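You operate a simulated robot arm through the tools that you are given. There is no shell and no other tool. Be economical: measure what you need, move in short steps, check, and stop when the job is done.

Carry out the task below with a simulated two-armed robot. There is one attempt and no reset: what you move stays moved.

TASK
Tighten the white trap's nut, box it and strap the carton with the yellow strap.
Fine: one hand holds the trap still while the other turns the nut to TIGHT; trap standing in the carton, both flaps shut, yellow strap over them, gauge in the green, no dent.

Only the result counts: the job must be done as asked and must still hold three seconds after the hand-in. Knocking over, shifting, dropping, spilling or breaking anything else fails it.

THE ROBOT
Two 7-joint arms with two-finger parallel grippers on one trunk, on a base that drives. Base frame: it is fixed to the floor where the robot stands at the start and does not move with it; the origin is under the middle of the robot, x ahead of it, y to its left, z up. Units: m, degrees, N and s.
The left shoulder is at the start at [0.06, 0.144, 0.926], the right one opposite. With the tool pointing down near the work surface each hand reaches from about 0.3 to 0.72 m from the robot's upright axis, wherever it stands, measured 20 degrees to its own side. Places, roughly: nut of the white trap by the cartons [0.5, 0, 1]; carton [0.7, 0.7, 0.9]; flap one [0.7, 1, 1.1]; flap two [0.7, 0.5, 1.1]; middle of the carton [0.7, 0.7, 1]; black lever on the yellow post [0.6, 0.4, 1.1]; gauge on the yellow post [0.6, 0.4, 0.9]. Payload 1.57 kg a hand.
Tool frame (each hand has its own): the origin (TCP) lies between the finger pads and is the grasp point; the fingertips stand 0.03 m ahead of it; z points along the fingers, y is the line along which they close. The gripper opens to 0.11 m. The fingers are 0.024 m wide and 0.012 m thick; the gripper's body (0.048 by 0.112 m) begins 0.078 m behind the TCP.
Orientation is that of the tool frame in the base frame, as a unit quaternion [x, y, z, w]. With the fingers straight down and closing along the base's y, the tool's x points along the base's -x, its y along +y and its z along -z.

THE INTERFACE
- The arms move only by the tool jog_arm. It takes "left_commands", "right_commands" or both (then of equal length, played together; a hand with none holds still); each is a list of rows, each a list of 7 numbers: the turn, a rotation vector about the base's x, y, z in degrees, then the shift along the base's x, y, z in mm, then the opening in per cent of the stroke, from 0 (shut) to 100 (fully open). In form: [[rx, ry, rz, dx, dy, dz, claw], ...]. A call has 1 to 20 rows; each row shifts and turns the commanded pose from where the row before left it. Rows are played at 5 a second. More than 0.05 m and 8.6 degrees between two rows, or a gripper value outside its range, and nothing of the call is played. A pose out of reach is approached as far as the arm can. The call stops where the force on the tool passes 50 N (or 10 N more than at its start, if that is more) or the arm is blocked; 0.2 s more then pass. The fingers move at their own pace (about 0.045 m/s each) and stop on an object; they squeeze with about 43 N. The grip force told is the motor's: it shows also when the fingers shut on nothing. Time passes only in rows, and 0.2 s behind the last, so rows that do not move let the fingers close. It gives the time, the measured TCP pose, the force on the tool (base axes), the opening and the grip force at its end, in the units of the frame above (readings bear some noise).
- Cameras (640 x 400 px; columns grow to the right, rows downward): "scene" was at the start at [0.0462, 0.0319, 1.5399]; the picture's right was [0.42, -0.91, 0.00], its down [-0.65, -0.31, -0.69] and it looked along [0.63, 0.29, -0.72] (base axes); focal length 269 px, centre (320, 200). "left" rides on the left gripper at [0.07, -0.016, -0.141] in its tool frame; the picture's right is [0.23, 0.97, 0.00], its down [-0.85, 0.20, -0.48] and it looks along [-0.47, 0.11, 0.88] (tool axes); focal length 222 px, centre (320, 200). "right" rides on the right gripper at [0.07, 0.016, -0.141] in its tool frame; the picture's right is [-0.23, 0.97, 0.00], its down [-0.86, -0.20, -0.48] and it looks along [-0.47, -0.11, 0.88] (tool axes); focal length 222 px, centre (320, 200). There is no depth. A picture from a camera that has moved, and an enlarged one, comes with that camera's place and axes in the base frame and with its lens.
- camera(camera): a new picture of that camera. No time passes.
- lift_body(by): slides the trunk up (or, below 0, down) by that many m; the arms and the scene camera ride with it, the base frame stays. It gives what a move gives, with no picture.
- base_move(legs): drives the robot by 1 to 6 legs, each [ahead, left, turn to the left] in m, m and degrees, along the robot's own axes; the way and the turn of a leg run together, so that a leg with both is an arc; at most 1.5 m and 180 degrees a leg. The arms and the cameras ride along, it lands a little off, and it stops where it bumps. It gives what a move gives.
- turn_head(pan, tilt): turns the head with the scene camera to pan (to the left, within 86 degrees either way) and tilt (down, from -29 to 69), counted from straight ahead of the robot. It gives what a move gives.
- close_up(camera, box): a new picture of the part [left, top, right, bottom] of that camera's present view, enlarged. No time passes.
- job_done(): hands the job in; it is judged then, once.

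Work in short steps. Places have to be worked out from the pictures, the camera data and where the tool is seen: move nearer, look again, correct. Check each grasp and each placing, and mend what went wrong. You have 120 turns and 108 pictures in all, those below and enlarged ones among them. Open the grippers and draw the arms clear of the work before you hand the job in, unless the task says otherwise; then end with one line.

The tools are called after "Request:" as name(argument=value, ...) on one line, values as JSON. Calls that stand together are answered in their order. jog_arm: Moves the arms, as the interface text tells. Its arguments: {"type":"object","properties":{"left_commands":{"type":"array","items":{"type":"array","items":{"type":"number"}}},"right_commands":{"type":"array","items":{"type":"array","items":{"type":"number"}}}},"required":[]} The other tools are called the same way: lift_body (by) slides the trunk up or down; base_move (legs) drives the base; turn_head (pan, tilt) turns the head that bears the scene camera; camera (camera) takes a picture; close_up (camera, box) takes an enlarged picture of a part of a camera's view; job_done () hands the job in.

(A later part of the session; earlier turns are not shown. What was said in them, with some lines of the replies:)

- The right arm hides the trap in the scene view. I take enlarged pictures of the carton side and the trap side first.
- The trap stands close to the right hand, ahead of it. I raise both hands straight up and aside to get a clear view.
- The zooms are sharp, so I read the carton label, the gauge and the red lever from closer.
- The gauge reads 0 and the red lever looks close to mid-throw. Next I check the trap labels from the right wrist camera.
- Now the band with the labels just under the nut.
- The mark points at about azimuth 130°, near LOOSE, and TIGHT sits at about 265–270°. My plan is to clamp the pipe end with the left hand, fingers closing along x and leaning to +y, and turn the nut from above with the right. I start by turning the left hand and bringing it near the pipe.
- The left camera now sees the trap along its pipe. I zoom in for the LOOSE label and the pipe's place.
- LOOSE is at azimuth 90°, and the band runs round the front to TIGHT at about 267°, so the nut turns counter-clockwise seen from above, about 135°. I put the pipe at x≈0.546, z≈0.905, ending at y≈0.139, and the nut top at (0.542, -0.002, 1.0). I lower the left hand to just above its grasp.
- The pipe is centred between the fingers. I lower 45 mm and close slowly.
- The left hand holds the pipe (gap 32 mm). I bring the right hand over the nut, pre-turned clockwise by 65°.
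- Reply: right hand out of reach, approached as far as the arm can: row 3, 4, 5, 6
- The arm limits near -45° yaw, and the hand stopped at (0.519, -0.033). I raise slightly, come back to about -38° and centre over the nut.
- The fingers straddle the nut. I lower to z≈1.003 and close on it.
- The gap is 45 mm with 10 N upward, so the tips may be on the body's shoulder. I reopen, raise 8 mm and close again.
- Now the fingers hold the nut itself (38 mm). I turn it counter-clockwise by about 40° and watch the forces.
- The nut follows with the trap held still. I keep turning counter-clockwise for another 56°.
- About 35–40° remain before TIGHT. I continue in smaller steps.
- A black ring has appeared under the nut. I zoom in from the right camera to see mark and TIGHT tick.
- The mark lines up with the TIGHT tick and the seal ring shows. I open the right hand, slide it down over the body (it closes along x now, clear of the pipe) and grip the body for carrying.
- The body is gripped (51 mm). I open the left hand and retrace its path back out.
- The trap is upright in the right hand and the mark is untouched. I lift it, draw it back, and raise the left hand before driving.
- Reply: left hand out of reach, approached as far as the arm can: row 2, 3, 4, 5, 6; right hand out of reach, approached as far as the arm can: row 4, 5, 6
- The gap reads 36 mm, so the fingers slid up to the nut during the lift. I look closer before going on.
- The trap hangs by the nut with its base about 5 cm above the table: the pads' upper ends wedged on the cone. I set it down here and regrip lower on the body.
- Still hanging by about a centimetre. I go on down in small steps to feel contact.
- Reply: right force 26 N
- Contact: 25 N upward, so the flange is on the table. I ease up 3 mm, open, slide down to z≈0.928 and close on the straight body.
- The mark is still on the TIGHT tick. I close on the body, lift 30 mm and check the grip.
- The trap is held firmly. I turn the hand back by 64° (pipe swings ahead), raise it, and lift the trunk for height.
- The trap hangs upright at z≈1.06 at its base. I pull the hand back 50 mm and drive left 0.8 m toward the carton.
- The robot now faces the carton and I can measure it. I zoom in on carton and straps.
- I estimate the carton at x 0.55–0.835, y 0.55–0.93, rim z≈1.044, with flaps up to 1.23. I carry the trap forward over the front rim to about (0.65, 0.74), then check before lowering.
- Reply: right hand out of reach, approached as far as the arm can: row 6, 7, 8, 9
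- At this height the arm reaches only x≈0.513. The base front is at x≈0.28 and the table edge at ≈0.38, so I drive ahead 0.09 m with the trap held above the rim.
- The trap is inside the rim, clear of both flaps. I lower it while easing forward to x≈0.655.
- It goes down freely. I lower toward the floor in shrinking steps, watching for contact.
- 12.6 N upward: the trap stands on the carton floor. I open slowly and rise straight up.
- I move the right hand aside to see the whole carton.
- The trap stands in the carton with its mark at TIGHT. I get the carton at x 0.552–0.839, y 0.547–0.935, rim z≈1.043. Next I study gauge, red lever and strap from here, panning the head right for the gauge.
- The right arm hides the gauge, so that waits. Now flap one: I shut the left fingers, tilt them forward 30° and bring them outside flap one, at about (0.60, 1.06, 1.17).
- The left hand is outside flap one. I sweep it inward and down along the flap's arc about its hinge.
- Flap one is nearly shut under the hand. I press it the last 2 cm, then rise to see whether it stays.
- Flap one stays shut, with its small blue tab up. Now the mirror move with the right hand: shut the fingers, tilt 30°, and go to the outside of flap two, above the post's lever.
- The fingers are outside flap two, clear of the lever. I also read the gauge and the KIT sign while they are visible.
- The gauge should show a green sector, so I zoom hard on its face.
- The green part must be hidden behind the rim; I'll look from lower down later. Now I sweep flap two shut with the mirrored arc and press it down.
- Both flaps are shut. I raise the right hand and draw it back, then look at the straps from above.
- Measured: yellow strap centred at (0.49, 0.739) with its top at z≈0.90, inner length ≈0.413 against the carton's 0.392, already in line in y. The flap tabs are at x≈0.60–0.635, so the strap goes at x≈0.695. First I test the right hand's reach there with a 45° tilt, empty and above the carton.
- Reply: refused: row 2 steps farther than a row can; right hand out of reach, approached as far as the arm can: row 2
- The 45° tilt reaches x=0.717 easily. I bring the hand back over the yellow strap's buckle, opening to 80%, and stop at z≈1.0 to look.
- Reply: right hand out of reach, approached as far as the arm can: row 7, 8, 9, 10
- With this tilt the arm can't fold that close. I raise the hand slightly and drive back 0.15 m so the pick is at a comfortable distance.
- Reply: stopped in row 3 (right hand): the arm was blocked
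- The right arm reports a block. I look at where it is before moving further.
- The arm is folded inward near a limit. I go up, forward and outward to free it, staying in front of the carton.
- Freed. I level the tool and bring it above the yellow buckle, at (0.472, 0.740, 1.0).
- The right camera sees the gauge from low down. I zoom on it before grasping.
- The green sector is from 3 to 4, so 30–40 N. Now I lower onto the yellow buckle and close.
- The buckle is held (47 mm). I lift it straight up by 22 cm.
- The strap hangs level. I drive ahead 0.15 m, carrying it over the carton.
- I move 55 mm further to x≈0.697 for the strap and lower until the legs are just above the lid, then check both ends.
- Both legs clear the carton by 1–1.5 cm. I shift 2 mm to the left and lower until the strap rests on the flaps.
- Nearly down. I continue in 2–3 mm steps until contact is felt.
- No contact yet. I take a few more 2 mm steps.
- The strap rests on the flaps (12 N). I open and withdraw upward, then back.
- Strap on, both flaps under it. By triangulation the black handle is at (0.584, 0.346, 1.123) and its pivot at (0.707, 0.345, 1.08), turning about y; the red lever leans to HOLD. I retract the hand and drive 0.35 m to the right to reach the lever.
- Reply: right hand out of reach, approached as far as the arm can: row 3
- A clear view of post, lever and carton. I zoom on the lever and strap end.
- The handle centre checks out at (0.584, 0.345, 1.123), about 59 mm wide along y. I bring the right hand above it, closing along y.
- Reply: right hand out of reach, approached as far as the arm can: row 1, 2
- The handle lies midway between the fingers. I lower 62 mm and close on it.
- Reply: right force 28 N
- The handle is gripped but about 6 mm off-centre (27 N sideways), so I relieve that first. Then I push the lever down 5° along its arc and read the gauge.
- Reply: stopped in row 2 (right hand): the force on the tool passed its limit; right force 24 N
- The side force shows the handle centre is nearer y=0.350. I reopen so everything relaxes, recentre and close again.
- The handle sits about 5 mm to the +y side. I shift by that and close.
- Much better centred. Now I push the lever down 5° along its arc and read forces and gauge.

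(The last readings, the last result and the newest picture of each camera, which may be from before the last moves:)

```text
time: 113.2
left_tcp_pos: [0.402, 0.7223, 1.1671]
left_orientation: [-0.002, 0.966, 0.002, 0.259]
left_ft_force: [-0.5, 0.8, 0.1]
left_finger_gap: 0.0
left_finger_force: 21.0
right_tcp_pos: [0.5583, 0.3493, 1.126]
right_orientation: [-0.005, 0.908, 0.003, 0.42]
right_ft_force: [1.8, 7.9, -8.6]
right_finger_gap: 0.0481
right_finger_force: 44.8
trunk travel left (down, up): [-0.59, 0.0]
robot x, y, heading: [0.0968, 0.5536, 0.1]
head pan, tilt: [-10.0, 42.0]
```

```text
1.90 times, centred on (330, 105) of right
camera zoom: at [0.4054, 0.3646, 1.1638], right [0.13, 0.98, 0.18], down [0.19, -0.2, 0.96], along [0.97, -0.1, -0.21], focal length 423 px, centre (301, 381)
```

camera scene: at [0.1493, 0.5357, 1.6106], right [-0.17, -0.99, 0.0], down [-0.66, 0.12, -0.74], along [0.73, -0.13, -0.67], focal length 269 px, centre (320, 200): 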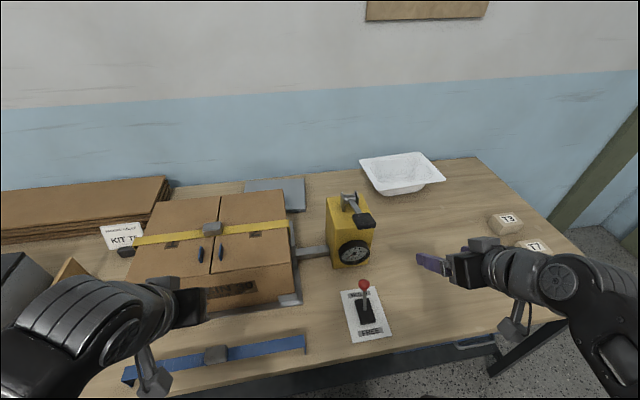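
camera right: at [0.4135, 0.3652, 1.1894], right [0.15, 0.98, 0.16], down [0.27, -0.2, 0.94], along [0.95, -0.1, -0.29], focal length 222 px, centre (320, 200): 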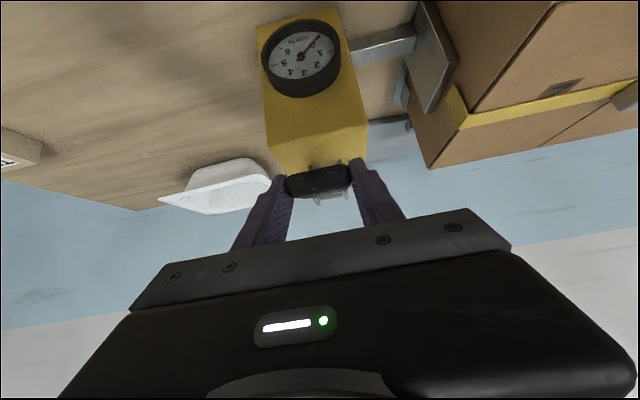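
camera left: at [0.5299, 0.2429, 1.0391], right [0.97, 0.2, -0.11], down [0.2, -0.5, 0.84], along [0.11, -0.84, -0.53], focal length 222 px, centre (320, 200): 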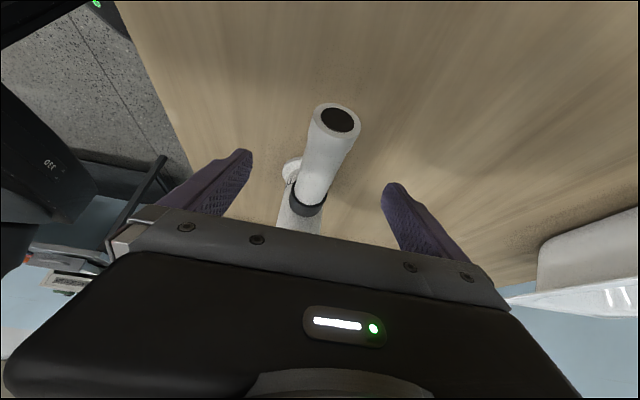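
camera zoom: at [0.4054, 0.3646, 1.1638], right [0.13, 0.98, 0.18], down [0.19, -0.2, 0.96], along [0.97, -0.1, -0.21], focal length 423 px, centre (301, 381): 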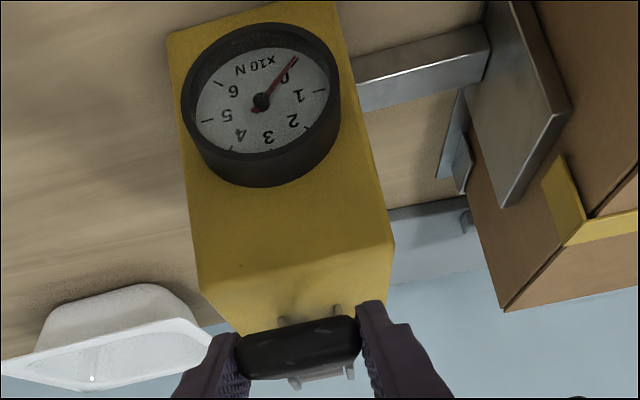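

The lever follows easily and the gauge is still 0. I push another 8° down.

Request:
jog_arm(right_commands=[[0, -2.7, 0, -1.8, 0, -5.9, 0], [0, -2.7, 0, -1.6, 0, -5.9, 0], [0, -2.7, 0, -1.4, 0, -5.9, 0], [0, 0, 0, 0, 0, 0, 0]])

Request:
close_up(camera="right", box=[240, 0, 420, 210])

```text
time: 114.2
left_tcp_pos: [0.3955, 0.722, 1.17]
left_orientation: [-0.001, 0.965, 0.001, 0.261]
left_ft_force: [0.3, -0.2, 0.4]
left_finger_gap: 0.0001
left_finger_force: 21.7
right_tcp_pos: [0.5825, 0.3503, 1.1306]
right_orientation: [-0.006, 0.874, 0.003, 0.487]
right_ft_force: [-35.9, 8.6, 12.4]
right_finger_gap: 0.0477
right_finger_force: 45.3
right hand out of reach, approached as far as the arm can: row 1, 2, 3
trunk travel left (down, up): [-0.59, 0.0]
robot x, y, heading: [0.0927, 0.5524, 0.0]
head pan, tilt: [-10.0, 42.0]
```

```text
1.90 times, centred on (330, 105) of right
camera zoom: at [0.4249, 0.3645, 1.1465], right [0.11, 0.98, 0.19], down [0.05, -0.2, 0.98], along [0.99, -0.09, -0.07], focal length 423 px, centre (301, 381)
```

zoom: 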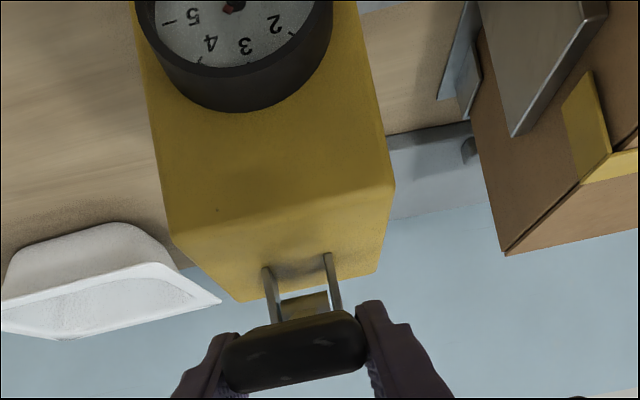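

That tilt is out of reach this close, and the hand slid along the handle. I release, rise, and bring the tilt back to about 20° to press from above instead.

Request:
jog_arm(right_commands=[[0, 0, 0, 0, 0, 0, 70], [0, 0, 0, 0, 0, 0, 95], [0, 0, 0, 0, 0, 0, 95], [0, 4, 0, 0, 0, 25, 95], [0, 7.5, 0, 0, 0, 25, 95], [0, 7.5, 0, -5, 0, 25, 95], [0, 7.5, 0, -5, 0, 10, 95], [0, 7.5, 0, -5, 0, 0, 60], [0, 4, 0, -5, 0, 0, 20], [0, 0, 0, 0, 0, 0, 0]])

Request:
close_up(camera="scene", box=[260, 150, 440, 280])

```text
time: 116.4
left_tcp_pos: [0.399, 0.7196, 1.1668]
left_orientation: [-0.001, 0.966, 0.002, 0.26]
left_ft_force: [-0.3, 0.5, 0.1]
left_finger_gap: 0.0
left_finger_force: 21.6
right_tcp_pos: [0.5657, 0.3477, 1.2122]
right_orientation: [-0.005, 0.985, 0.005, 0.173]
right_ft_force: [-0.7, 0.5, -0.3]
right_finger_gap: 0.0382
right_finger_force: 0.3
trunk travel left (down, up): [-0.59, 0.0]
robot x, y, heading: [0.092, 0.5481, 0.2]
head pan, tilt: [-10.0, 42.0]
```

```text
3.08 times, centred on (350, 215) of scene
camera zoom: at [0.1493, 0.5361, 1.6107], right [-0.17, -0.99, 0.0], down [-0.66, 0.11, -0.74], along [0.73, -0.13, -0.67], focal length 827 px, centre (228, 154)
```

zoom: 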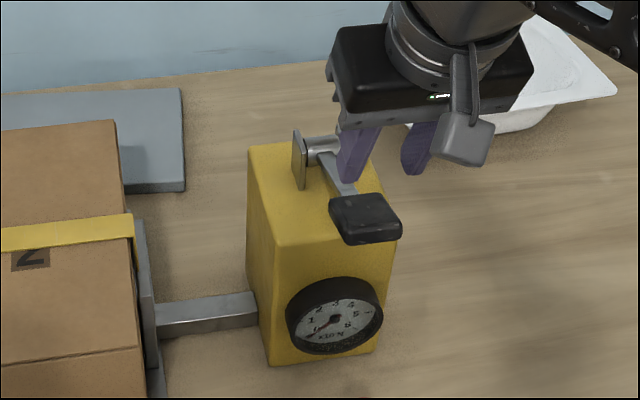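

The handle is back where it started. I shut the fingers and press down on the handle with the tips, to feel whether it yields.

Request:
jog_arm(right_commands=[[0, 0, 0, 2, 0, 0, 0], [0, 0, 0, 2, 0, -20, 0], [0, 0, 0, 0, 0, -20, 0], [0, 0, 0, 0, 0, -6, 0], [0, 0, 0, 0, 0, -5, 0], [0, 0, 0, 0, 0, -5, 0], [0, 0, 0, 0, 0, -5, 0], [0, 0, 0, 0, 0, -5, 0], [0, 0, 0, 0, 0, 0, 0]])

Request:
close_up(camera="scene", box=[260, 150, 440, 280])

```text
time: 118.4
left_tcp_pos: [0.4011, 0.7208, 1.1671]
left_orientation: [-0.002, 0.966, 0.001, 0.259]
left_ft_force: [0.2, 0.6, -0.5]
left_finger_gap: 0.0001
left_finger_force: 20.8
right_tcp_pos: [0.571, 0.3487, 1.1459]
right_orientation: [-0.005, 0.985, 0.005, 0.172]
right_ft_force: [-0.4, 0.1, 2.4]
right_finger_gap: 0.0
right_finger_force: 21.2
trunk travel left (down, up): [-0.59, 0.0]
robot x, y, heading: [0.0912, 0.5539, 0.2]
head pan, tilt: [-10.0, 42.0]
```

```text
3.08 times, centred on (350, 215) of scene
camera zoom: at [0.1492, 0.5362, 1.6107], right [-0.17, -0.99, 0.0], down [-0.66, 0.11, -0.74], along [0.73, -0.13, -0.67], focal length 827 px, centre (228, 154)
```

zoom: 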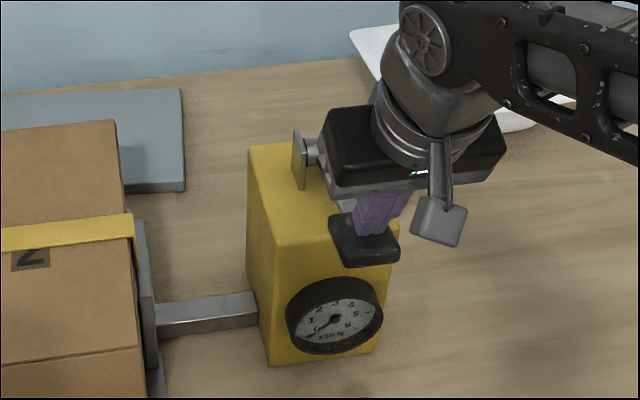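

It yields downward with only 2.4 N. I press further in steps and read the gauge.

Request:
jog_arm(right_commands=[[0, 0, 0, -1, 0, -5, 0], [0, 0, 0, -1, 0, -5, 0], [0, 0, 0, 0, 0, -5, 0], [0, 0, 0, 0, 0, -5, 0], [0, 0, 0, 0, 0, 0, 0]])

Request:
close_up(camera="scene", box=[260, 180, 400, 280])

```text
time: 119.6
left_tcp_pos: [0.3998, 0.7212, 1.1679]
left_orientation: [-0.001, 0.966, 0.001, 0.26]
left_ft_force: [0.6, 0.2, -0.2]
left_finger_gap: 0.0
left_finger_force: 21.4
right_tcp_pos: [0.5674, 0.3496, 1.1277]
right_orientation: [-0.005, 0.985, 0.005, 0.173]
right_ft_force: [-2.4, 0.9, 2.2]
right_finger_gap: 0.0
right_finger_force: 21.1
trunk travel left (down, up): [-0.59, 0.0]
robot x, y, heading: [0.0929, 0.5534, -0.3]
head pan, tilt: [-10.0, 42.0]
```

```text
4.00 times, centred on (330, 230) of scene
camera zoom: at [0.149, 0.5364, 1.6107], right [-0.17, -0.99, 0.0], down [-0.66, 0.11, -0.74], along [0.73, -0.13, -0.67], focal length 1075 px, centre (280, 80)
```

zoom: 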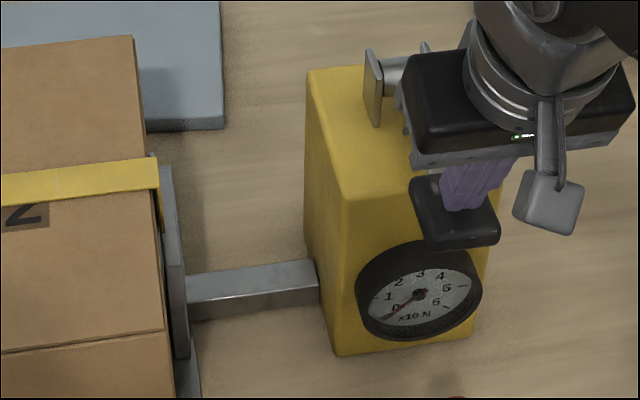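

Still 0 on the gauge with light resistance. I continue down another 25 mm.

Request:
jog_arm(right_commands=[[0, 0, 0, 0, 0, -6, 0], [0, 0, 0, 0, 0, -6, 0], [0, 0, 0, 1, 0, -6, 0], [0, 0, 0, 1, 0, -6, 0], [0, 0, 0, 0, 0, 0, 0]])

Request:
close_up(camera="scene", box=[260, 180, 400, 280])

```text
time: 120.8
left_tcp_pos: [0.3983, 0.72, 1.1675]
left_orientation: [-0.001, 0.966, 0.001, 0.259]
left_ft_force: [0.2, -0.1, -0.4]
left_finger_gap: 0.0
left_finger_force: 21.6
right_tcp_pos: [0.5696, 0.3496, 1.1029]
right_orientation: [-0.005, 0.985, 0.005, 0.173]
right_ft_force: [-2.3, 0.0, 3.4]
right_finger_gap: 0.0
right_finger_force: 20.7
trunk travel left (down, up): [-0.59, 0.0]
robot x, y, heading: [0.0943, 0.5528, -0.1]
head pan, tilt: [-10.0, 42.0]
```

```text
4.00 times, centred on (330, 230) of scene
camera zoom: at [0.1486, 0.5363, 1.6107], right [-0.17, -0.99, 0.0], down [-0.66, 0.11, -0.74], along [0.73, -0.13, -0.67], focal length 1075 px, centre (280, 80)
```

zoom: 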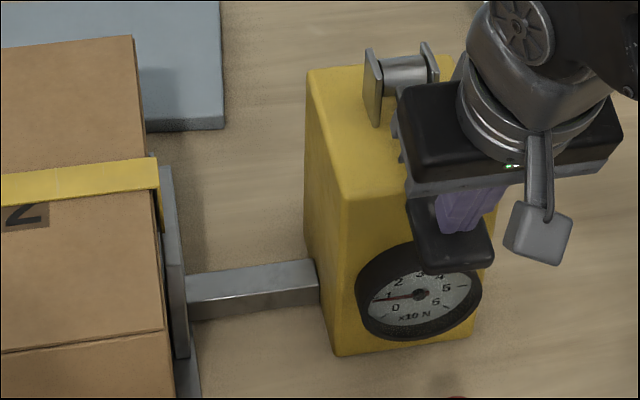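

The gauge has started: about 10 N. I go on by 10 mm and look again.

Request:
jog_arm(right_commands=[[0, 0, 0, 1, 0, -4, 0], [0, 0, 0, 1, 0, -3, 0], [0, 0, 0, 0, 0, -3, 0], [0, 0, 0, 0, 0, 0, 0]])

Request:
close_up(camera="scene", box=[290, 200, 400, 280])

```text
time: 121.5
left_tcp_pos: [0.3967, 0.7213, 1.1688]
left_orientation: [0.0, 0.965, 0.0, 0.262]
left_ft_force: [0.1, -0.1, 0.1]
left_finger_gap: 0.0001
left_finger_force: 20.8
right_tcp_pos: [0.5717, 0.3479, 1.102]
right_orientation: [-0.004, 0.983, 0.005, 0.182]
right_ft_force: [-16.6, -0.4, 25.7]
right_finger_gap: 0.0
right_finger_force: 21.4
trunk travel left (down, up): [-0.59, 0.0]
robot x, y, heading: [0.0918, 0.5519, -0.0]
head pan, tilt: [-10.0, 42.0]
stopped in row 3 (right hand): the force on the tool passed its limit (the readings are from after the stop); the commanded pose is now the measured one
```

```text
5.00 times, centred on (345, 240) of scene
camera zoom: at [0.1438, 0.537, 1.6109], right [-0.17, -0.99, 0.0], down [-0.66, 0.11, -0.75], along [0.73, -0.13, -0.67], focal length 1344 px, centre (195, 0)
```

zoom: 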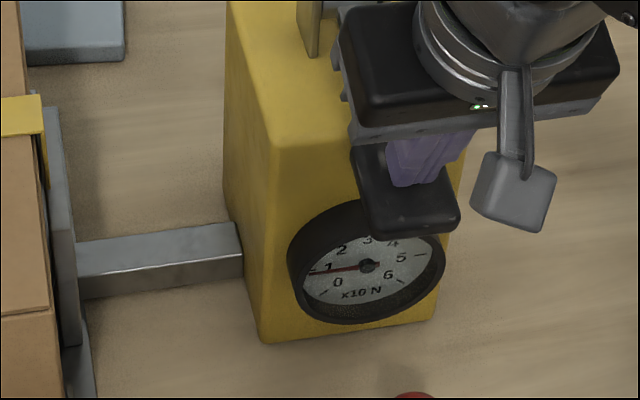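

The lever bottomed: one stroke gave about 10 N, so it acts as a ratchet pump. I raise the hand to let it spring back and see whether the gauge holds.

Request:
jog_arm(right_commands=[[0, 0, 0, -1, 0, 10, 0], [0, 0, 0, -1, 0, 15, 0], [0, 0, 0, 0, 0, 15, 0], [0, 0, 0, 0, 0, 20, 0], [0, 0, 0, 0, 0, 15, 0], [0, 0, 0, 0, 0, 0, 0]])

Request:
close_up(camera="scene", box=[290, 180, 400, 280])

```text
time: 122.9
left_tcp_pos: [0.3988, 0.7207, 1.1678]
left_orientation: [0.0, 0.966, 0.001, 0.259]
left_ft_force: [0.5, 0.1, 0.8]
left_finger_gap: 0.0
left_finger_force: 21.6
right_tcp_pos: [0.5731, 0.3482, 1.1732]
right_orientation: [-0.005, 0.984, 0.005, 0.179]
right_ft_force: [0.6, 0.5, 0.8]
right_finger_gap: 0.0
right_finger_force: 21.2
trunk travel left (down, up): [-0.59, 0.0]
robot x, y, heading: [0.0958, 0.5526, 0.1]
head pan, tilt: [-10.0, 42.0]
```

```text
4.00 times, centred on (345, 230) of scene
camera zoom: at [0.1492, 0.5361, 1.6106], right [-0.17, -0.99, 0.0], down [-0.66, 0.11, -0.74], along [0.73, -0.13, -0.67], focal length 1075 px, centre (220, 80)
```

zoom: 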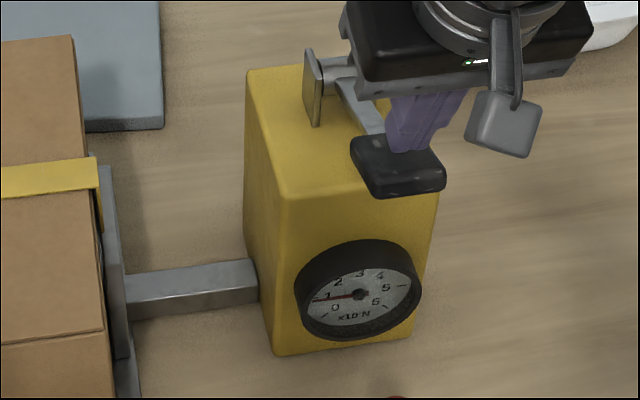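

HOLD keeps about 10 N and the lever has sprung back. Second stroke: down to the same bottom, then up.

Request:
jog_arm(right_commands=[[0, 0, 0, -3, 0, -12, 0], [0, 0, 0, -1, 0, -12, 0], [0, 0, 0, 0, 0, -12, 0], [0, 0, 0, 0, 0, -10, 0], [0, 0, 0, 0, 0, -8, 0], [0, 0, 0, 1, 0, -8, 0], [0, 0, 0, 1, 0, -8, 0], [0, 0, 0, 0, 0, 0, 0]])

Request:
close_up(camera="scene", box=[290, 180, 400, 280])

```text
time: 124.7
left_tcp_pos: [0.3995, 0.7208, 1.1675]
left_orientation: [0.0, 0.966, 0.001, 0.26]
left_ft_force: [-0.2, -0.9, 0.2]
left_finger_gap: 0.0
left_finger_force: 21.3
right_tcp_pos: [0.5714, 0.3473, 1.1045]
right_orientation: [-0.005, 0.984, 0.005, 0.179]
right_ft_force: [-1.9, 0.0, 4.0]
right_finger_gap: 0.0002
right_finger_force: 21.5
trunk travel left (down, up): [-0.59, 0.0]
robot x, y, heading: [0.0925, 0.5537, 0.2]
head pan, tilt: [-10.0, 42.0]
```

```text
4.00 times, centred on (345, 230) of scene
camera zoom: at [0.1485, 0.5361, 1.6107], right [-0.17, -0.99, 0.0], down [-0.66, 0.11, -0.74], along [0.73, -0.13, -0.67], focal length 1075 px, centre (220, 80)
```

zoom: 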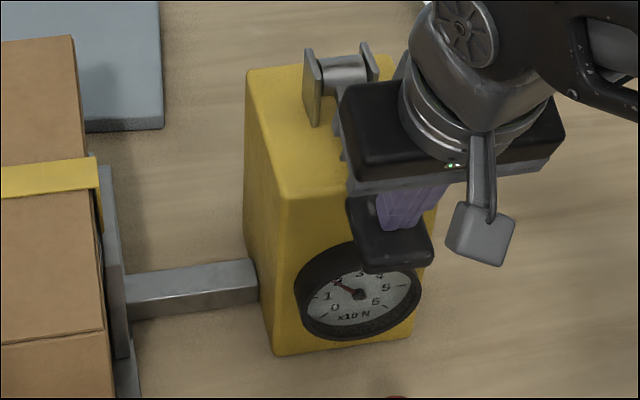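

About 19 N now. Third stroke: up fully, wait, then down to the same depth.

Request:
jog_arm(right_commands=[[0, 0, 0, -1, 0, 14, 0], [0, 0, 0, -1, 0, 18, 0], [0, 0, 0, 0, 0, 18, 0], [0, 0, 0, 3, 0, 20, 0], [0, 0, 0, 0, 0, 0, 0], [0, 0, 0, 0, 0, 0, 0], [0, 0, 0, -3, 0, -12, 0], [0, 0, 0, -1, 0, -12, 0], [0, 0, 0, 0, 0, -12, 0], [0, 0, 0, 0, 0, -10, 0], [0, 0, 0, 1, 0, -8, 0], [0, 0, 0, 1, 0, -8, 0], [0, 0, 0, 1, 0, -8, 0], [0, 0, 0, 0, 0, 0, 0]])

Request:
close_up(camera="scene", box=[330, 235, 380, 275])

```text
time: 127.7
left_tcp_pos: [0.3997, 0.7205, 1.1685]
left_orientation: [-0.001, 0.966, 0.001, 0.26]
left_ft_force: [0.7, 0.5, -0.1]
left_finger_gap: 0.0
left_finger_force: 21.2
right_tcp_pos: [0.5701, 0.3477, 1.1032]
right_orientation: [-0.005, 0.984, 0.005, 0.179]
right_ft_force: [-1.3, 0.0, 4.2]
right_finger_gap: 0.0002
right_finger_force: 21.7
trunk travel left (down, up): [-0.59, 0.0]
robot x, y, heading: [0.094, 0.5563, 0.0]
head pan, tilt: [-10.0, 42.0]
```

```text
10.00 times, centred on (355, 255) of scene
camera zoom: at [0.1485, 0.5363, 1.6107], right [-0.17, -0.99, 0.0], down [-0.66, 0.11, -0.74], along [0.73, -0.13, -0.67], focal length 2688 px, centre (-30, -350)
```

zoom: 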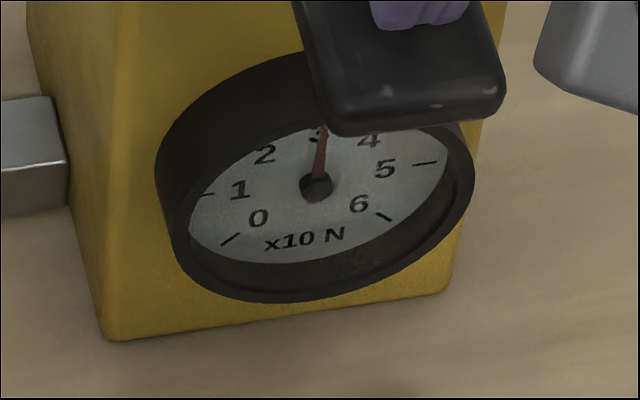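

The needle is at about 3.0–3.1, the lower edge of green. I give about half a stroke more (down to z≈1.130), then lift off and read.

Request:
jog_arm(right_commands=[[0, 0, 0, -1, 0, 14, 0], [0, 0, 0, -1, 0, 18, 0], [0, 0, 0, 0, 0, 18, 0], [0, 0, 0, 3, 0, 20, 0], [0, 0, 0, 0, 0, 0, 0], [0, 0, 0, 0, 0, 0, 0], [0, 0, 0, -3, 0, -12, 0], [0, 0, 0, -1, 0, -12, 0], [0, 0, 0, 0, 0, -10, 0], [0, 0, 0, 0, 0, -6, 0], [0, 0, 0, 0, 0, -3, 0], [0, 0, 0, 0, 0, 0, 0]])

Request:
close_up(camera="scene", box=[330, 225, 380, 275])

```text
time: 130.3
left_tcp_pos: [0.4004, 0.7208, 1.1677]
left_orientation: [-0.001, 0.966, 0.002, 0.259]
left_ft_force: [-0.5, 0.3, 0.2]
left_finger_gap: 0.0
left_finger_force: 21.2
right_tcp_pos: [0.5669, 0.349, 1.1306]
right_orientation: [-0.003, 0.984, 0.005, 0.178]
right_ft_force: [1.1, -0.4, 2.7]
right_finger_gap: 0.0002
right_finger_force: 21.2
trunk travel left (down, up): [-0.59, 0.0]
robot x, y, heading: [0.0906, 0.5543, 0.1]
head pan, tilt: [-10.0, 42.0]
```

```text
8.00 times, centred on (355, 250) of scene
camera zoom: at [0.149, 0.536, 1.6107], right [-0.17, -0.99, 0.0], down [-0.66, 0.11, -0.74], along [0.73, -0.13, -0.67], focal length 2150 px, centre (40, -200)
```

zoom: 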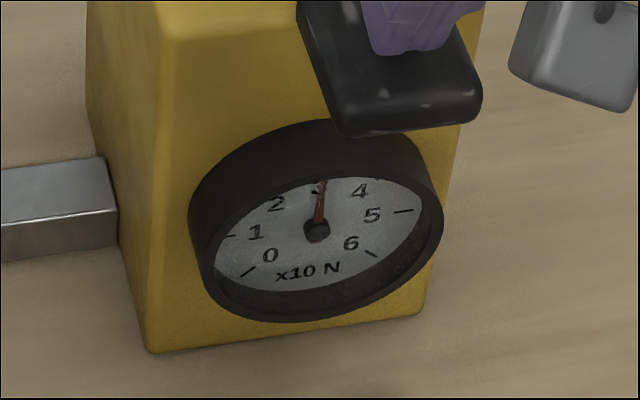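

No change from the half stroke, so it adds near the stroke's end. I lift off and back away so the right camera can read the dial from lower down.

Request:
jog_arm(right_commands=[[0, 0, 0, 0, 0, 25, 0], [0, 0, 0, 0, 0, 25, 0], [0, 0, 0, -35, 0, 0, 0], [0, 0, 0, -40, 0, 0, 0], [0, -7.5, 0, -40, 0, -5, 0], [0, -7.5, 0, -10, 0, -5, 0], [0, 0, 0, 0, 0, 0, 0]])

Request:
camera(camera="right")

```text
time: 131.9
left_tcp_pos: [0.3993, 0.7196, 1.1675]
left_orientation: [-0.001, 0.966, 0.002, 0.259]
left_ft_force: [0.3, 0.5, 0.7]
left_finger_gap: 0.0
left_finger_force: 21.3
right_tcp_pos: [0.4426, 0.3482, 1.1688]
right_orientation: [-0.005, 0.952, 0.004, 0.305]
right_ft_force: [-0.3, 0.0, -0.8]
right_finger_gap: 0.0
right_finger_force: 21.9
trunk travel left (down, up): [-0.59, 0.0]
robot x, y, heading: [0.0914, 0.5512, 0.3]
head pan, tilt: [-10.0, 42.0]
```

```text
6 pictures are left
camera right: at [0.3029, 0.3615, 1.2439], right [0.17, 0.98, 0.14], down [0.42, -0.2, 0.89], along [0.89, -0.09, -0.44], focal length 222 px, centre (320, 200)
```

right: 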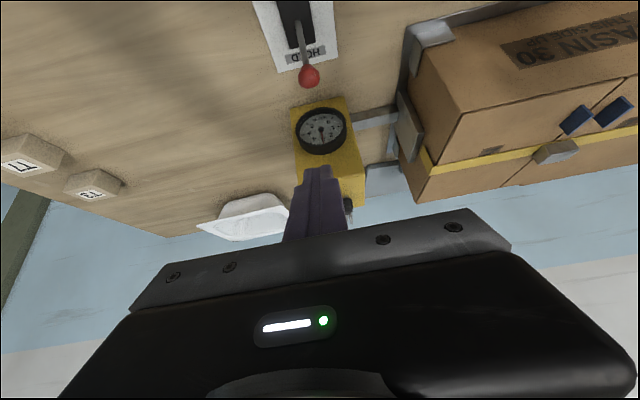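

Request:
close_up(camera="right", box=[290, 100, 350, 160])

```text
6.67 times, centred on (320, 130) of right
camera zoom: at [0.3029, 0.3615, 1.2439], right [0.17, 0.98, 0.14], down [0.42, -0.2, 0.89], along [0.89, -0.09, -0.44], focal length 1481 px, centre (320, 667)
```

zoom: 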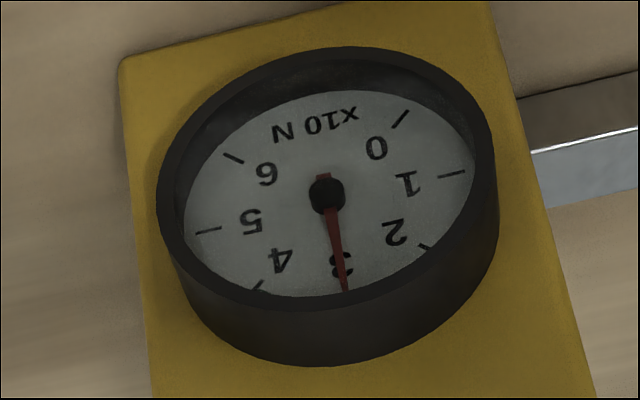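

The needle points exactly at 3, where the green begins, so I want a bit more. I return to the handle and press somewhat deeper than the half stroke, to z≈1.116.

Request:
jog_arm(right_commands=[[0, 7.5, 0, 10, 0, 5, 0], [0, 7.5, 0, 40, 0, 5, 0], [0, 0, 0, 40, 0, 0, 0], [0, 0, 0, 36, 0, 0, 0], [0, 0, 0, 0, 0, -25, 0], [0, 0, 0, 0, 0, -15, 0], [0, 0, 0, 0, 0, -10, 0], [0, 0, 0, 0, 0, -8, 0], [0, 0, 0, 0, 0, -6, 0], [0, 0, 0, 0, 0, 0, 0]])

Request:
close_up(camera="scene", box=[330, 225, 380, 275])

```text
time: 134.1
left_tcp_pos: [0.3994, 0.7195, 1.1674]
left_orientation: [-0.001, 0.966, 0.002, 0.259]
left_ft_force: [0.1, -0.3, 0.7]
left_finger_gap: 0.0
left_finger_force: 21.5
right_tcp_pos: [0.5663, 0.3476, 1.1159]
right_orientation: [-0.003, 0.984, 0.005, 0.179]
right_ft_force: [0.9, 0.2, 2.9]
right_finger_gap: 0.0
right_finger_force: 21.8
trunk travel left (down, up): [-0.59, 0.0]
robot x, y, heading: [0.0942, 0.5563, 0.3]
head pan, tilt: [-10.0, 42.0]
```

```text
8.00 times, centred on (355, 250) of scene
camera zoom: at [0.149, 0.5361, 1.6107], right [-0.17, -0.99, 0.0], down [-0.66, 0.11, -0.74], along [0.73, -0.13, -0.67], focal length 2150 px, centre (40, -200)
```

zoom: 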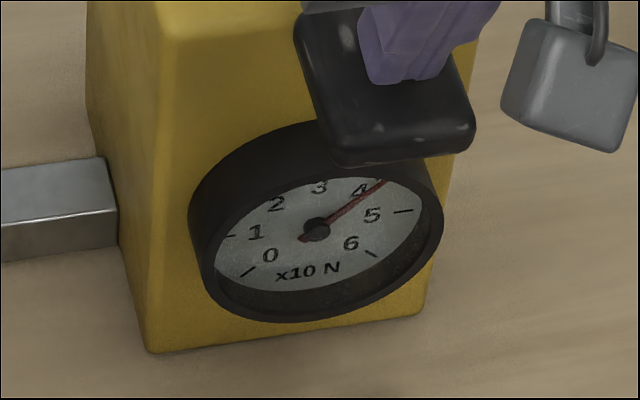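

That clicked over to about 42 N: each full click is ≈10.4 N, so three clicks (≈31 N) is right. I must release with the red lever (FREE), go back to HOLD and pump three clicks. I leave the handle and go to the red knob at (0.513, 0.350, 0.94).

Request:
jog_arm(right_commands=[[0, 0, 0, 0, 0, 25, 0], [0, 0, 0, 0, 0, 25, 0], [0, 0, 0, 0, 0, 25, 0], [0, 0, 0, -40, 0, 0, 0], [0, 0, 0, -40, 0, 0, 20], [0, 0, 0, -25, 0, 0, 50], [0, 0, 0, 0, 0, -40, 60], [0, 0, 0, 0, 0, -40, 60], [0, 0, 0, 0, 0, -40, 60], [0, 0, 0, 0, 0, -40, 60], [0, 0, 0, 0, 0, -30, 60], [0, 0, 0, 25, 0, 0, 60], [0, 0, 0, 25, 1, 0, 60], [0, 0, 0, 0, 0, 0, 60]])

Request:
close_up(camera="scene", box=[300, 220, 420, 340])

```text
time: 137.1
left_tcp_pos: [0.3986, 0.7207, 1.1674]
left_orientation: [-0.001, 0.966, 0.002, 0.26]
left_ft_force: [0.1, -0.9, -0.7]
left_finger_gap: 0.0
left_finger_force: 21.5
right_tcp_pos: [0.5265, 0.3472, 1.0065]
right_orientation: [-0.004, 0.984, 0.005, 0.179]
right_ft_force: [-0.1, 0.6, 0.2]
right_finger_gap: 0.066
right_finger_force: 0.1
right hand out of reach, approached as far as the arm can: row 11
trunk travel left (down, up): [-0.59, 0.0]
robot x, y, heading: [0.0941, 0.553, -0.1]
head pan, tilt: [-10.0, 42.0]
```

```text
3.33 times, centred on (360, 280) of scene
camera zoom: at [0.1485, 0.5361, 1.6107], right [-0.17, -0.99, 0.0], down [-0.66, 0.11, -0.74], along [0.73, -0.13, -0.67], focal length 896 px, centre (187, -67)
```

zoom: 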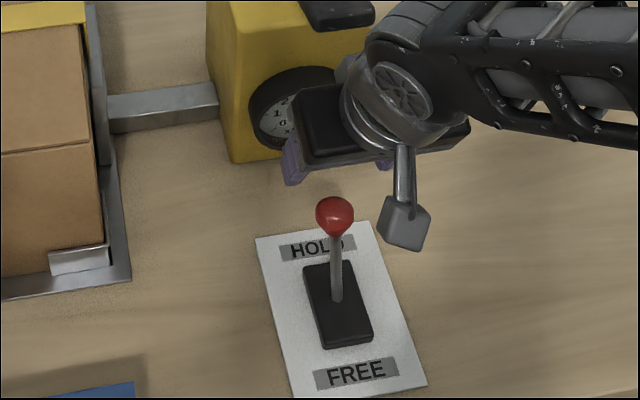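

The knob is at (0.515, 0.345, 0.94). I lower around it and close.

Request:
jog_arm(right_commands=[[0, 0, 0, -7, -1, -15, 60], [0, 0, 0, -5, 0, -20, 60], [0, 0, 0, 0, 0, -20, 60], [0, 0, 0, 0, 0, -6, 60], [0, 0, 0, 0, 0, 0, 40], [0, 0, 0, 0, 0, 0, 0], [0, 0, 0, 0, 0, 0, 0], [0, 0, 0, 0, 0, 0, 0]])

```text
time: 138.9
left_tcp_pos: [0.4, 0.7216, 1.1673]
left_orientation: [-0.002, 0.966, 0.001, 0.259]
left_ft_force: [0.0, 0.1, -0.5]
left_finger_gap: 0.0
left_finger_force: 21.3
right_tcp_pos: [0.5158, 0.3484, 0.9448]
right_orientation: [-0.006, 0.984, 0.005, 0.178]
right_ft_force: [-0.6, 16.4, -8.1]
right_finger_gap: 0.0311
right_finger_force: 30.1
trunk travel left (down, up): [-0.59, 0.0]
robot x, y, heading: [0.0938, 0.5515, 0.3]
head pan, tilt: [-10.0, 42.0]
```

The knob is held (31 mm). I ease the side load and drag it along its arc toward FREE, making the tool more upright as it comes closer.

Request:
jog_arm(right_commands=[[0, 0, 0, 0, 3, 0, 0], [0, 4, 0, -12.6, 0, 5.9, 0], [0, 4, 0, -13.5, 0, 3.6, 0], [0, 4, 0, -13.9, 0, 1.2, 0], [0, 4, 0, -13.9, 0, -1.2, 0], [0, 4, 0, -13.5, 0, -3.6, 0], [0, 0, 0, -9, 0, -4, 0], [0, 0, 0, 0, 0, 0, 0]])

```text
time: 140.7
left_tcp_pos: [0.3997, 0.7206, 1.1668]
left_orientation: [-0.001, 0.966, 0.001, 0.26]
left_ft_force: [0.2, 0.3, -0.2]
left_finger_gap: 0.0
left_finger_force: 21.4
right_tcp_pos: [0.4367, 0.3494, 0.9483]
right_orientation: [-0.004, 1.0, 0.006, 0.005]
right_ft_force: [8.0, 4.2, 12.2]
right_finger_gap: 0.031
right_finger_force: 40.2
trunk travel left (down, up): [-0.59, 0.0]
robot x, y, heading: [0.0909, 0.5498, -0.2]
head pan, tilt: [-10.0, 42.0]
```

The lever is over at FREE. I push it back to HOLD along the same arc, release and rise.

Request:
jog_arm(right_commands=[[0, 0, 0, 0, 0, 0, 0], [0, 0, 0, 9, 0, 4, 0], [0, -4, 0, 13.5, 0, 3.6, 0], [0, -4, 0, 13.9, 0, 1.2, 0], [0, -4, 0, 13.9, 0, -1.2, 0], [0, -4, 0, 13.5, 0, -3.6, 0], [0, -4, 0, 13, 0, -5.9, 0], [0, 0, 0, 2, 0, -1, 0], [0, 0, 0, 0, 0, 0, 0], [0, 0, 0, 0, 0, 0, 40], [0, 0, 0, 0, 0, 0, 60], [0, 0, 0, 0, 0, 20, 60], [0, 0, 0, 0, 0, 25, 60], [0, 0, 0, 0, 0, 20, 60], [0, 0, 0, 0, 0, 0, 60]])

Request:
close_up(camera="scene", box=[300, 200, 420, 340])

```text
time: 143.9
left_tcp_pos: [0.4006, 0.72, 1.1673]
left_orientation: [-0.001, 0.966, 0.001, 0.259]
left_ft_force: [0.2, -0.3, 1.0]
left_finger_gap: 0.0
left_finger_force: 20.6
right_tcp_pos: [0.5162, 0.3499, 1.0088]
right_orientation: [-0.005, 0.984, 0.005, 0.179]
right_ft_force: [-0.3, -1.1, 0.1]
right_finger_gap: 0.0663
right_finger_force: 0.0
trunk travel left (down, up): [-0.59, 0.0]
robot x, y, heading: [0.0927, 0.5523, -0.1]
head pan, tilt: [-10.0, 42.0]
```

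```text
2.86 times, centred on (360, 270) of scene
camera zoom: at [0.1495, 0.5361, 1.6106], right [-0.17, -0.99, 0.0], down [-0.66, 0.11, -0.74], along [0.73, -0.13, -0.67], focal length 768 px, centre (206, 0)
```

zoom: 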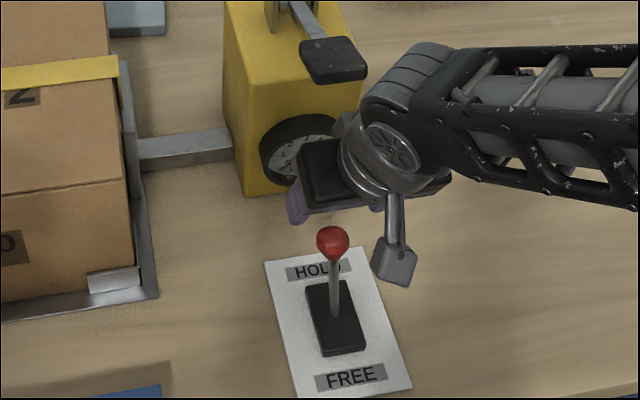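

The lever is back at HOLD and the needle has dropped. I return above the black handle and make the first full stroke.

Request:
jog_arm(right_commands=[[0, 0, 0, -30, 0, 0, 60], [0, 0, 0, 0, 0, 45, 30], [0, 0, 0, 0, 0, 45, 0], [0, 0, 0, 0, 0, 45, 0], [0, 0, 0, 0, 0, 46, 0], [0, 0, 0, 40, -1, 0, 0], [0, 0, 0, 40, -1, 0, 0], [0, 0, 0, 0, 0, -17, 0], [0, 0, 0, 0, 0, 0, 0]])

```text
time: 145.9
left_tcp_pos: [0.4007, 0.7212, 1.1672]
left_orientation: [-0.001, 0.966, 0.002, 0.258]
left_ft_force: [0.9, 0.7, 0.8]
left_finger_gap: 0.0001
left_finger_force: 21.5
right_tcp_pos: [0.5648, 0.3496, 1.1738]
right_orientation: [-0.006, 0.984, 0.005, 0.177]
right_ft_force: [0.3, -1.1, -0.3]
right_finger_gap: 0.0
right_finger_force: 21.4
trunk travel left (down, up): [-0.59, 0.0]
robot x, y, heading: [0.0939, 0.5529, 0.2]
head pan, tilt: [-10.0, 42.0]
```

In place above the handle. First stroke down to z≈1.104 and back up.

Request:
jog_arm(right_commands=[[0, 0, 0, 3, 0, -12, 0], [0, 0, 0, 0, 0, -12, 0], [0, 0, 0, 0, 0, -12, 0], [0, 0, 0, 0, 0, -10, 0], [0, 0, 0, 0, 0, -8, 0], [0, 0, 0, 1, 0, -8, 0], [0, 0, 0, 1, 0, -8, 0], [0, 0, 0, 0, 0, 0, 0]])

Request:
jog_arm(right_commands=[[0, 0, 0, -1, 0, 14, 0], [0, 0, 0, -1, 0, 18, 0], [0, 0, 0, 0, 0, 18, 0], [0, 0, 0, 3, 0, 20, 0], [0, 0, 0, 0, 0, 0, 0], [0, 0, 0, 0, 0, 0, 0], [0, 0, 0, -3, 0, -12, 0], [0, 0, 0, -1, 0, -12, 0], [0, 0, 0, 0, 0, -12, 0], [0, 0, 0, 0, 0, -10, 0], [0, 0, 0, 1, 0, -8, 0], [0, 0, 0, 1, 0, -8, 0], [0, 0, 0, 1, 0, -8, 0], [0, 0, 0, 0, 0, 0, 0]])

```text
time: 147.7
left_tcp_pos: [0.4, 0.7209, 1.1687]
left_orientation: [-0.001, 0.966, 0.001, 0.259]
left_ft_force: [0.4, -0.5, -0.4]
left_finger_gap: 0.0
left_finger_force: 21.7
right_tcp_pos: [0.5708, 0.349, 1.1036]
right_orientation: [-0.005, 0.984, 0.005, 0.179]
right_ft_force: [-1.7, 0.6, 3.0]
right_finger_gap: 0.0004
right_finger_force: 21.3
trunk travel left (down, up): [-0.59, 0.0]
robot x, y, heading: [0.0902, 0.5533, 0.1]
head pan, tilt: [-10.0, 42.0]
```

```text
time: 150.7
left_tcp_pos: [0.3997, 0.7197, 1.1673]
left_orientation: [-0.002, 0.966, 0.001, 0.26]
left_ft_force: [-0.7, 0.4, -0.3]
left_finger_gap: 0.0001
left_finger_force: 21.4
right_tcp_pos: [0.5706, 0.3488, 1.1039]
right_orientation: [-0.003, 0.984, 0.004, 0.178]
right_ft_force: [-1.8, 1.4, 4.4]
right_finger_gap: 0.0
right_finger_force: 21.6
trunk travel left (down, up): [-0.59, 0.0]
robot x, y, heading: [0.0944, 0.5543, 0.0]
head pan, tilt: [-10.0, 42.0]
```

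Two strokes done. Third stroke, then lift off.

Request:
jog_arm(right_commands=[[0, 0, 0, -1, 0, 14, 0], [0, 0, 0, -1, 0, 18, 0], [0, 0, 0, 0, 0, 18, 0], [0, 0, 0, 3, 0, 20, 0], [0, 0, 0, 0, 0, 0, 0], [0, 0, 0, 0, 0, 0, 0], [0, 0, 0, -3, 0, -12, 0], [0, 0, 0, -1, 0, -12, 0], [0, 0, 0, 0, 0, -12, 0], [0, 0, 0, 0, 0, -10, 0], [0, 0, 0, 1, 0, -8, 0], [0, 0, 0, 1, 0, -8, 0], [0, 0, 0, 1, 0, -8, 0], [0, 0, 0, 0, 0, 0, 0]])

Request:
jog_arm(right_commands=[[0, 0, 0, 0, 0, 15, 0], [0, 0, 0, 0, 0, 20, 0], [0, 0, 0, 0, 0, 25, 0], [0, 0, 0, 0, 0, 25, 0], [0, 0, 0, -35, 0, 0, 0], [0, 0, 0, -40, 0, 0, 0], [0, -7.5, 0, -40, 0, -5, 0], [0, -7.5, 0, -10, 0, -5, 0], [0, 0, 0, 0, 0, 0, 0]])

Request:
close_up(camera="scene", box=[330, 235, 380, 275])

```text
time: 153.7
left_tcp_pos: [0.399, 0.7212, 1.1683]
left_orientation: [0.0, 0.966, 0.0, 0.26]
left_ft_force: [-0.9, 0.0, 0.0]
left_finger_gap: 0.0
left_finger_force: 21.1
right_tcp_pos: [0.571, 0.3496, 1.1042]
right_orientation: [-0.004, 0.984, 0.005, 0.179]
right_ft_force: [-2.6, 0.4, 3.7]
right_finger_gap: 0.0001
right_finger_force: 20.8
trunk travel left (down, up): [-0.59, 0.0]
robot x, y, heading: [0.0913, 0.5525, 0.1]
head pan, tilt: [-10.0, 42.0]
```

```text
time: 155.7
left_tcp_pos: [0.3994, 0.7208, 1.1677]
left_orientation: [-0.001, 0.966, 0.0, 0.259]
left_ft_force: [0.2, -0.3, -0.1]
left_finger_gap: 0.0
left_finger_force: 21.2
right_tcp_pos: [0.446, 0.3494, 1.178]
right_orientation: [-0.005, 0.952, 0.004, 0.306]
right_ft_force: [0.0, 0.7, -0.5]
right_finger_gap: 0.0
right_finger_force: 21.0
trunk travel left (down, up): [-0.59, 0.0]
robot x, y, heading: [0.0924, 0.5507, 0.3]
head pan, tilt: [-10.0, 42.0]
```

```text
10.00 times, centred on (355, 255) of scene
camera zoom: at [0.1491, 0.5361, 1.6107], right [-0.17, -0.99, 0.0], down [-0.66, 0.11, -0.74], along [0.73, -0.13, -0.67], focal length 2688 px, centre (-30, -350)
```

zoom: 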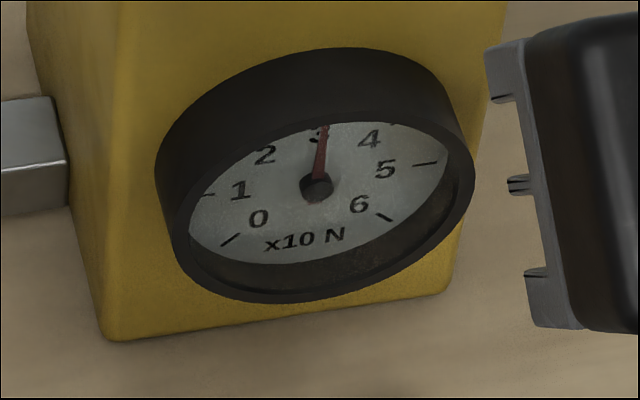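

By careful dial geometry from several views I read three clicks as ≈29.8 N (just short of green) and four as ≈39.5 N (just inside). I make the fourth stroke, then check the needle against the green band from a low viewpoint with my last picture.

Request:
jog_arm(right_commands=[[0, 7.5, 0, 10, 0, 5, 0], [0, 7.5, 0, 40, 0, 5, 0], [0, 0, 0, 40, 0, 0, 0], [0, 0, 0, 32, 0, 0, 0], [0, 0, 0, 0, 0, -15, 0], [0, 0, 0, 0, 0, -12, 0], [0, 0, 0, 0, 0, -12, 0], [0, 0, 0, 0, 0, -12, 0], [0, 0, 0, 0, 0, -10, 0], [0, 0, 0, 1, 0, -8, 0], [0, 0, 0, 1, 0, -8, 0], [0, 0, 0, 1, 0, -6, 0], [0, 0, 0, 0, 0, 0, 0]])

Request:
jog_arm(right_commands=[[0, 0, 0, -1, 0, 15, 0], [0, 0, 0, -1, 0, 20, 0], [0, 0, 0, 0, 0, 25, 0], [0, 0, 0, 0, 0, 25, 0], [0, 0, 0, -35, 0, 0, 0], [0, 0, 0, -40, 0, 0, 0], [0, -7.5, 0, -40, 0, 0, 0], [0, -7.5, 0, -10, 0, 0, 0], [0, 0, 0, 0, 0, 0, 0]])

Request:
base_move(legs=[[-0.15, 0, 0]])

```text
time: 158.5
left_tcp_pos: [0.3999, 0.7202, 1.1683]
left_orientation: [-0.001, 0.966, 0.0, 0.26]
left_ft_force: [-0.1, 0.3, 0.3]
left_finger_gap: 0.0
left_finger_force: 21.1
right_tcp_pos: [0.5716, 0.3504, 1.1047]
right_orientation: [-0.005, 0.984, 0.005, 0.178]
right_ft_force: [-2.7, 1.1, 3.9]
right_finger_gap: 0.0001
right_finger_force: 21.0
trunk travel left (down, up): [-0.59, 0.0]
robot x, y, heading: [0.0907, 0.5544, 0.1]
head pan, tilt: [-10.0, 42.0]
```

```text
time: 160.5
left_tcp_pos: [0.4003, 0.72, 1.168]
left_orientation: [-0.001, 0.966, 0.001, 0.26]
left_ft_force: [0.0, -0.4, -0.2]
left_finger_gap: 0.0
left_finger_force: 21.9
right_tcp_pos: [0.4461, 0.3497, 1.1899]
right_orientation: [-0.005, 0.952, 0.004, 0.306]
right_ft_force: [0.6, 0.3, 0.0]
right_finger_gap: 0.0001
right_finger_force: 21.5
trunk travel left (down, up): [-0.59, 0.0]
robot x, y, heading: [0.0963, 0.5532, 0.1]
head pan, tilt: [-10.0, 42.0]
```

```text
time: 161.9
left_tcp_pos: [0.2471, 0.7182, 1.1671]
left_orientation: [0.001, 0.966, 0.0, 0.26]
left_ft_force: [-0.3, -0.1, -0.2]
left_finger_gap: 0.0001
left_finger_force: 21.7
right_tcp_pos: [0.2905, 0.3481, 1.1911]
right_orientation: [-0.004, 0.952, 0.004, 0.306]
right_ft_force: [-0.3, -0.6, -0.3]
right_finger_gap: 0.0
right_finger_force: 20.9
trunk travel left (down, up): [-0.59, 0.0]
robot x, y, heading: [-0.06, 0.5487, 0.0]
head pan, tilt: [-10.0, 42.0]
```

Now I pose the right hand low and to the right, tilted 45°, so its camera looks nearly level at the dial past the red knob.

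Request:
jog_arm(right_commands=[[0, -5, 0, 20, -30, 0, 0], [0, -5, 0, 25, -34, -10, 0], [0, 0, 0, 30, -30, -20, 0], [0, 0, 0, 30, -30, -25, 0], [0, 0, 0, 20, -25, -30, 0], [0, 0, 0, 15, -15, -40, 0], [0, 0, 0, 0, 0, -40, 0], [0, 0, 0, 0, 0, -26, 0], [0, 0, 0, 0, 0, 0, 0]])

```text
time: 163.9
left_tcp_pos: [0.2484, 0.7195, 1.168]
left_orientation: [0.001, 0.966, 0.001, 0.259]
left_ft_force: [-0.1, 0.0, 0.3]
left_finger_gap: 0.0002
left_finger_force: 20.9
right_tcp_pos: [0.4339, 0.1837, 0.9995]
right_orientation: [-0.005, 0.922, 0.003, 0.387]
right_ft_force: [-0.4, -0.5, 0.7]
right_finger_gap: 0.0
right_finger_force: 21.7
trunk travel left (down, up): [-0.59, 0.0]
robot x, y, heading: [-0.0582, 0.5515, -0.1]
head pan, tilt: [-10.0, 42.0]
```

The camera is at about (0.283, 0.20, 1.05); the dial should appear around column 442, row 170. I take the last picture there.

Request:
close_up(camera="right", box=[395, 115, 495, 215])

```text
4.00 times, centred on (445, 165) of right
camera zoom: at [0.2829, 0.1986, 1.0482], right [0.15, 0.98, 0.16], down [0.26, -0.2, 0.95], along [0.95, -0.1, -0.28], focal length 888 px, centre (-180, 340)
```

zoom: 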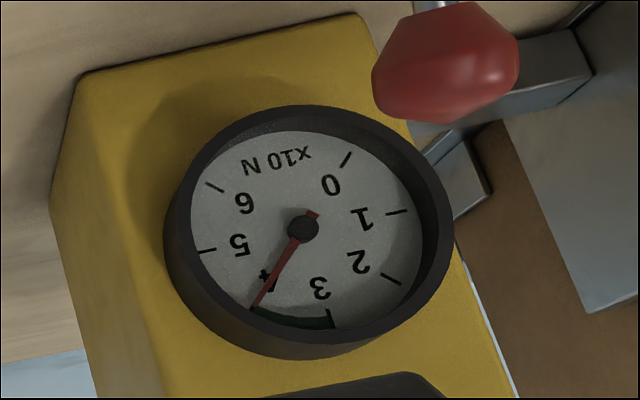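

The needle lies inside the green at its upper end (≈39.7 N by dial geometry); three clicks read just under 30. I leave it there, with the lever at HOLD, open both grippers and draw the arms clear.

Request:
jog_arm(right_commands=[[0, 0, 0, 0, -20, 30, 50], [0, 0, 0, 0, -20, 40, 100], [0, 0, 0, -20, 0, 40, 100], [0, 0, 0, -30, 0, 20, 100], [0, 0, 0, -30, 0, 0, 100], [0, 0, 0, 0, 0, 0, 100]], left_commands=[[0, 0, 0, 0, 0, 0, 50], [0, 0, 0, 0, 0, 0, 100], [0, 0, 0, 0, 0, 0, 100], [0, 0, 0, 0, 0, 0, 100], [0, 0, 0, 0, 0, 0, 100], [0, 0, 0, 0, 0, 0, 100]])

```text
time: 165.3
left_tcp_pos: [0.2478, 0.7187, 1.167]
left_orientation: [0.001, 0.966, 0.001, 0.259]
left_ft_force: [-0.3, -0.2, -0.4]
left_finger_gap: 0.11
left_finger_force: 0.0
right_tcp_pos: [0.3552, 0.1428, 1.1311]
right_orientation: [-0.005, 0.922, 0.004, 0.387]
right_ft_force: [-0.1, 0.4, 0.1]
right_finger_gap: 0.1103
right_finger_force: 0.2
trunk travel left (down, up): [-0.59, 0.0]
robot x, y, heading: [-0.0601, 0.5523, -0.1]
head pan, tilt: [-10.0, 42.0]
```

Both grippers are open and the arms are clear of the work, so I hand the job in.

Request:
job_done()

```text
The job is handed in.
```

I handed the job in: the nut is at TIGHT, the trap stands in the carton with both flaps shut and the yellow strap over them, and the gauge reads about 39.7 N, only just inside the green (30–40 N). On the way I released the strap once with the red lever (FREE, then back to HOLD) and pumped it up again, and I had no pictures left for a last look at the carton for dents.
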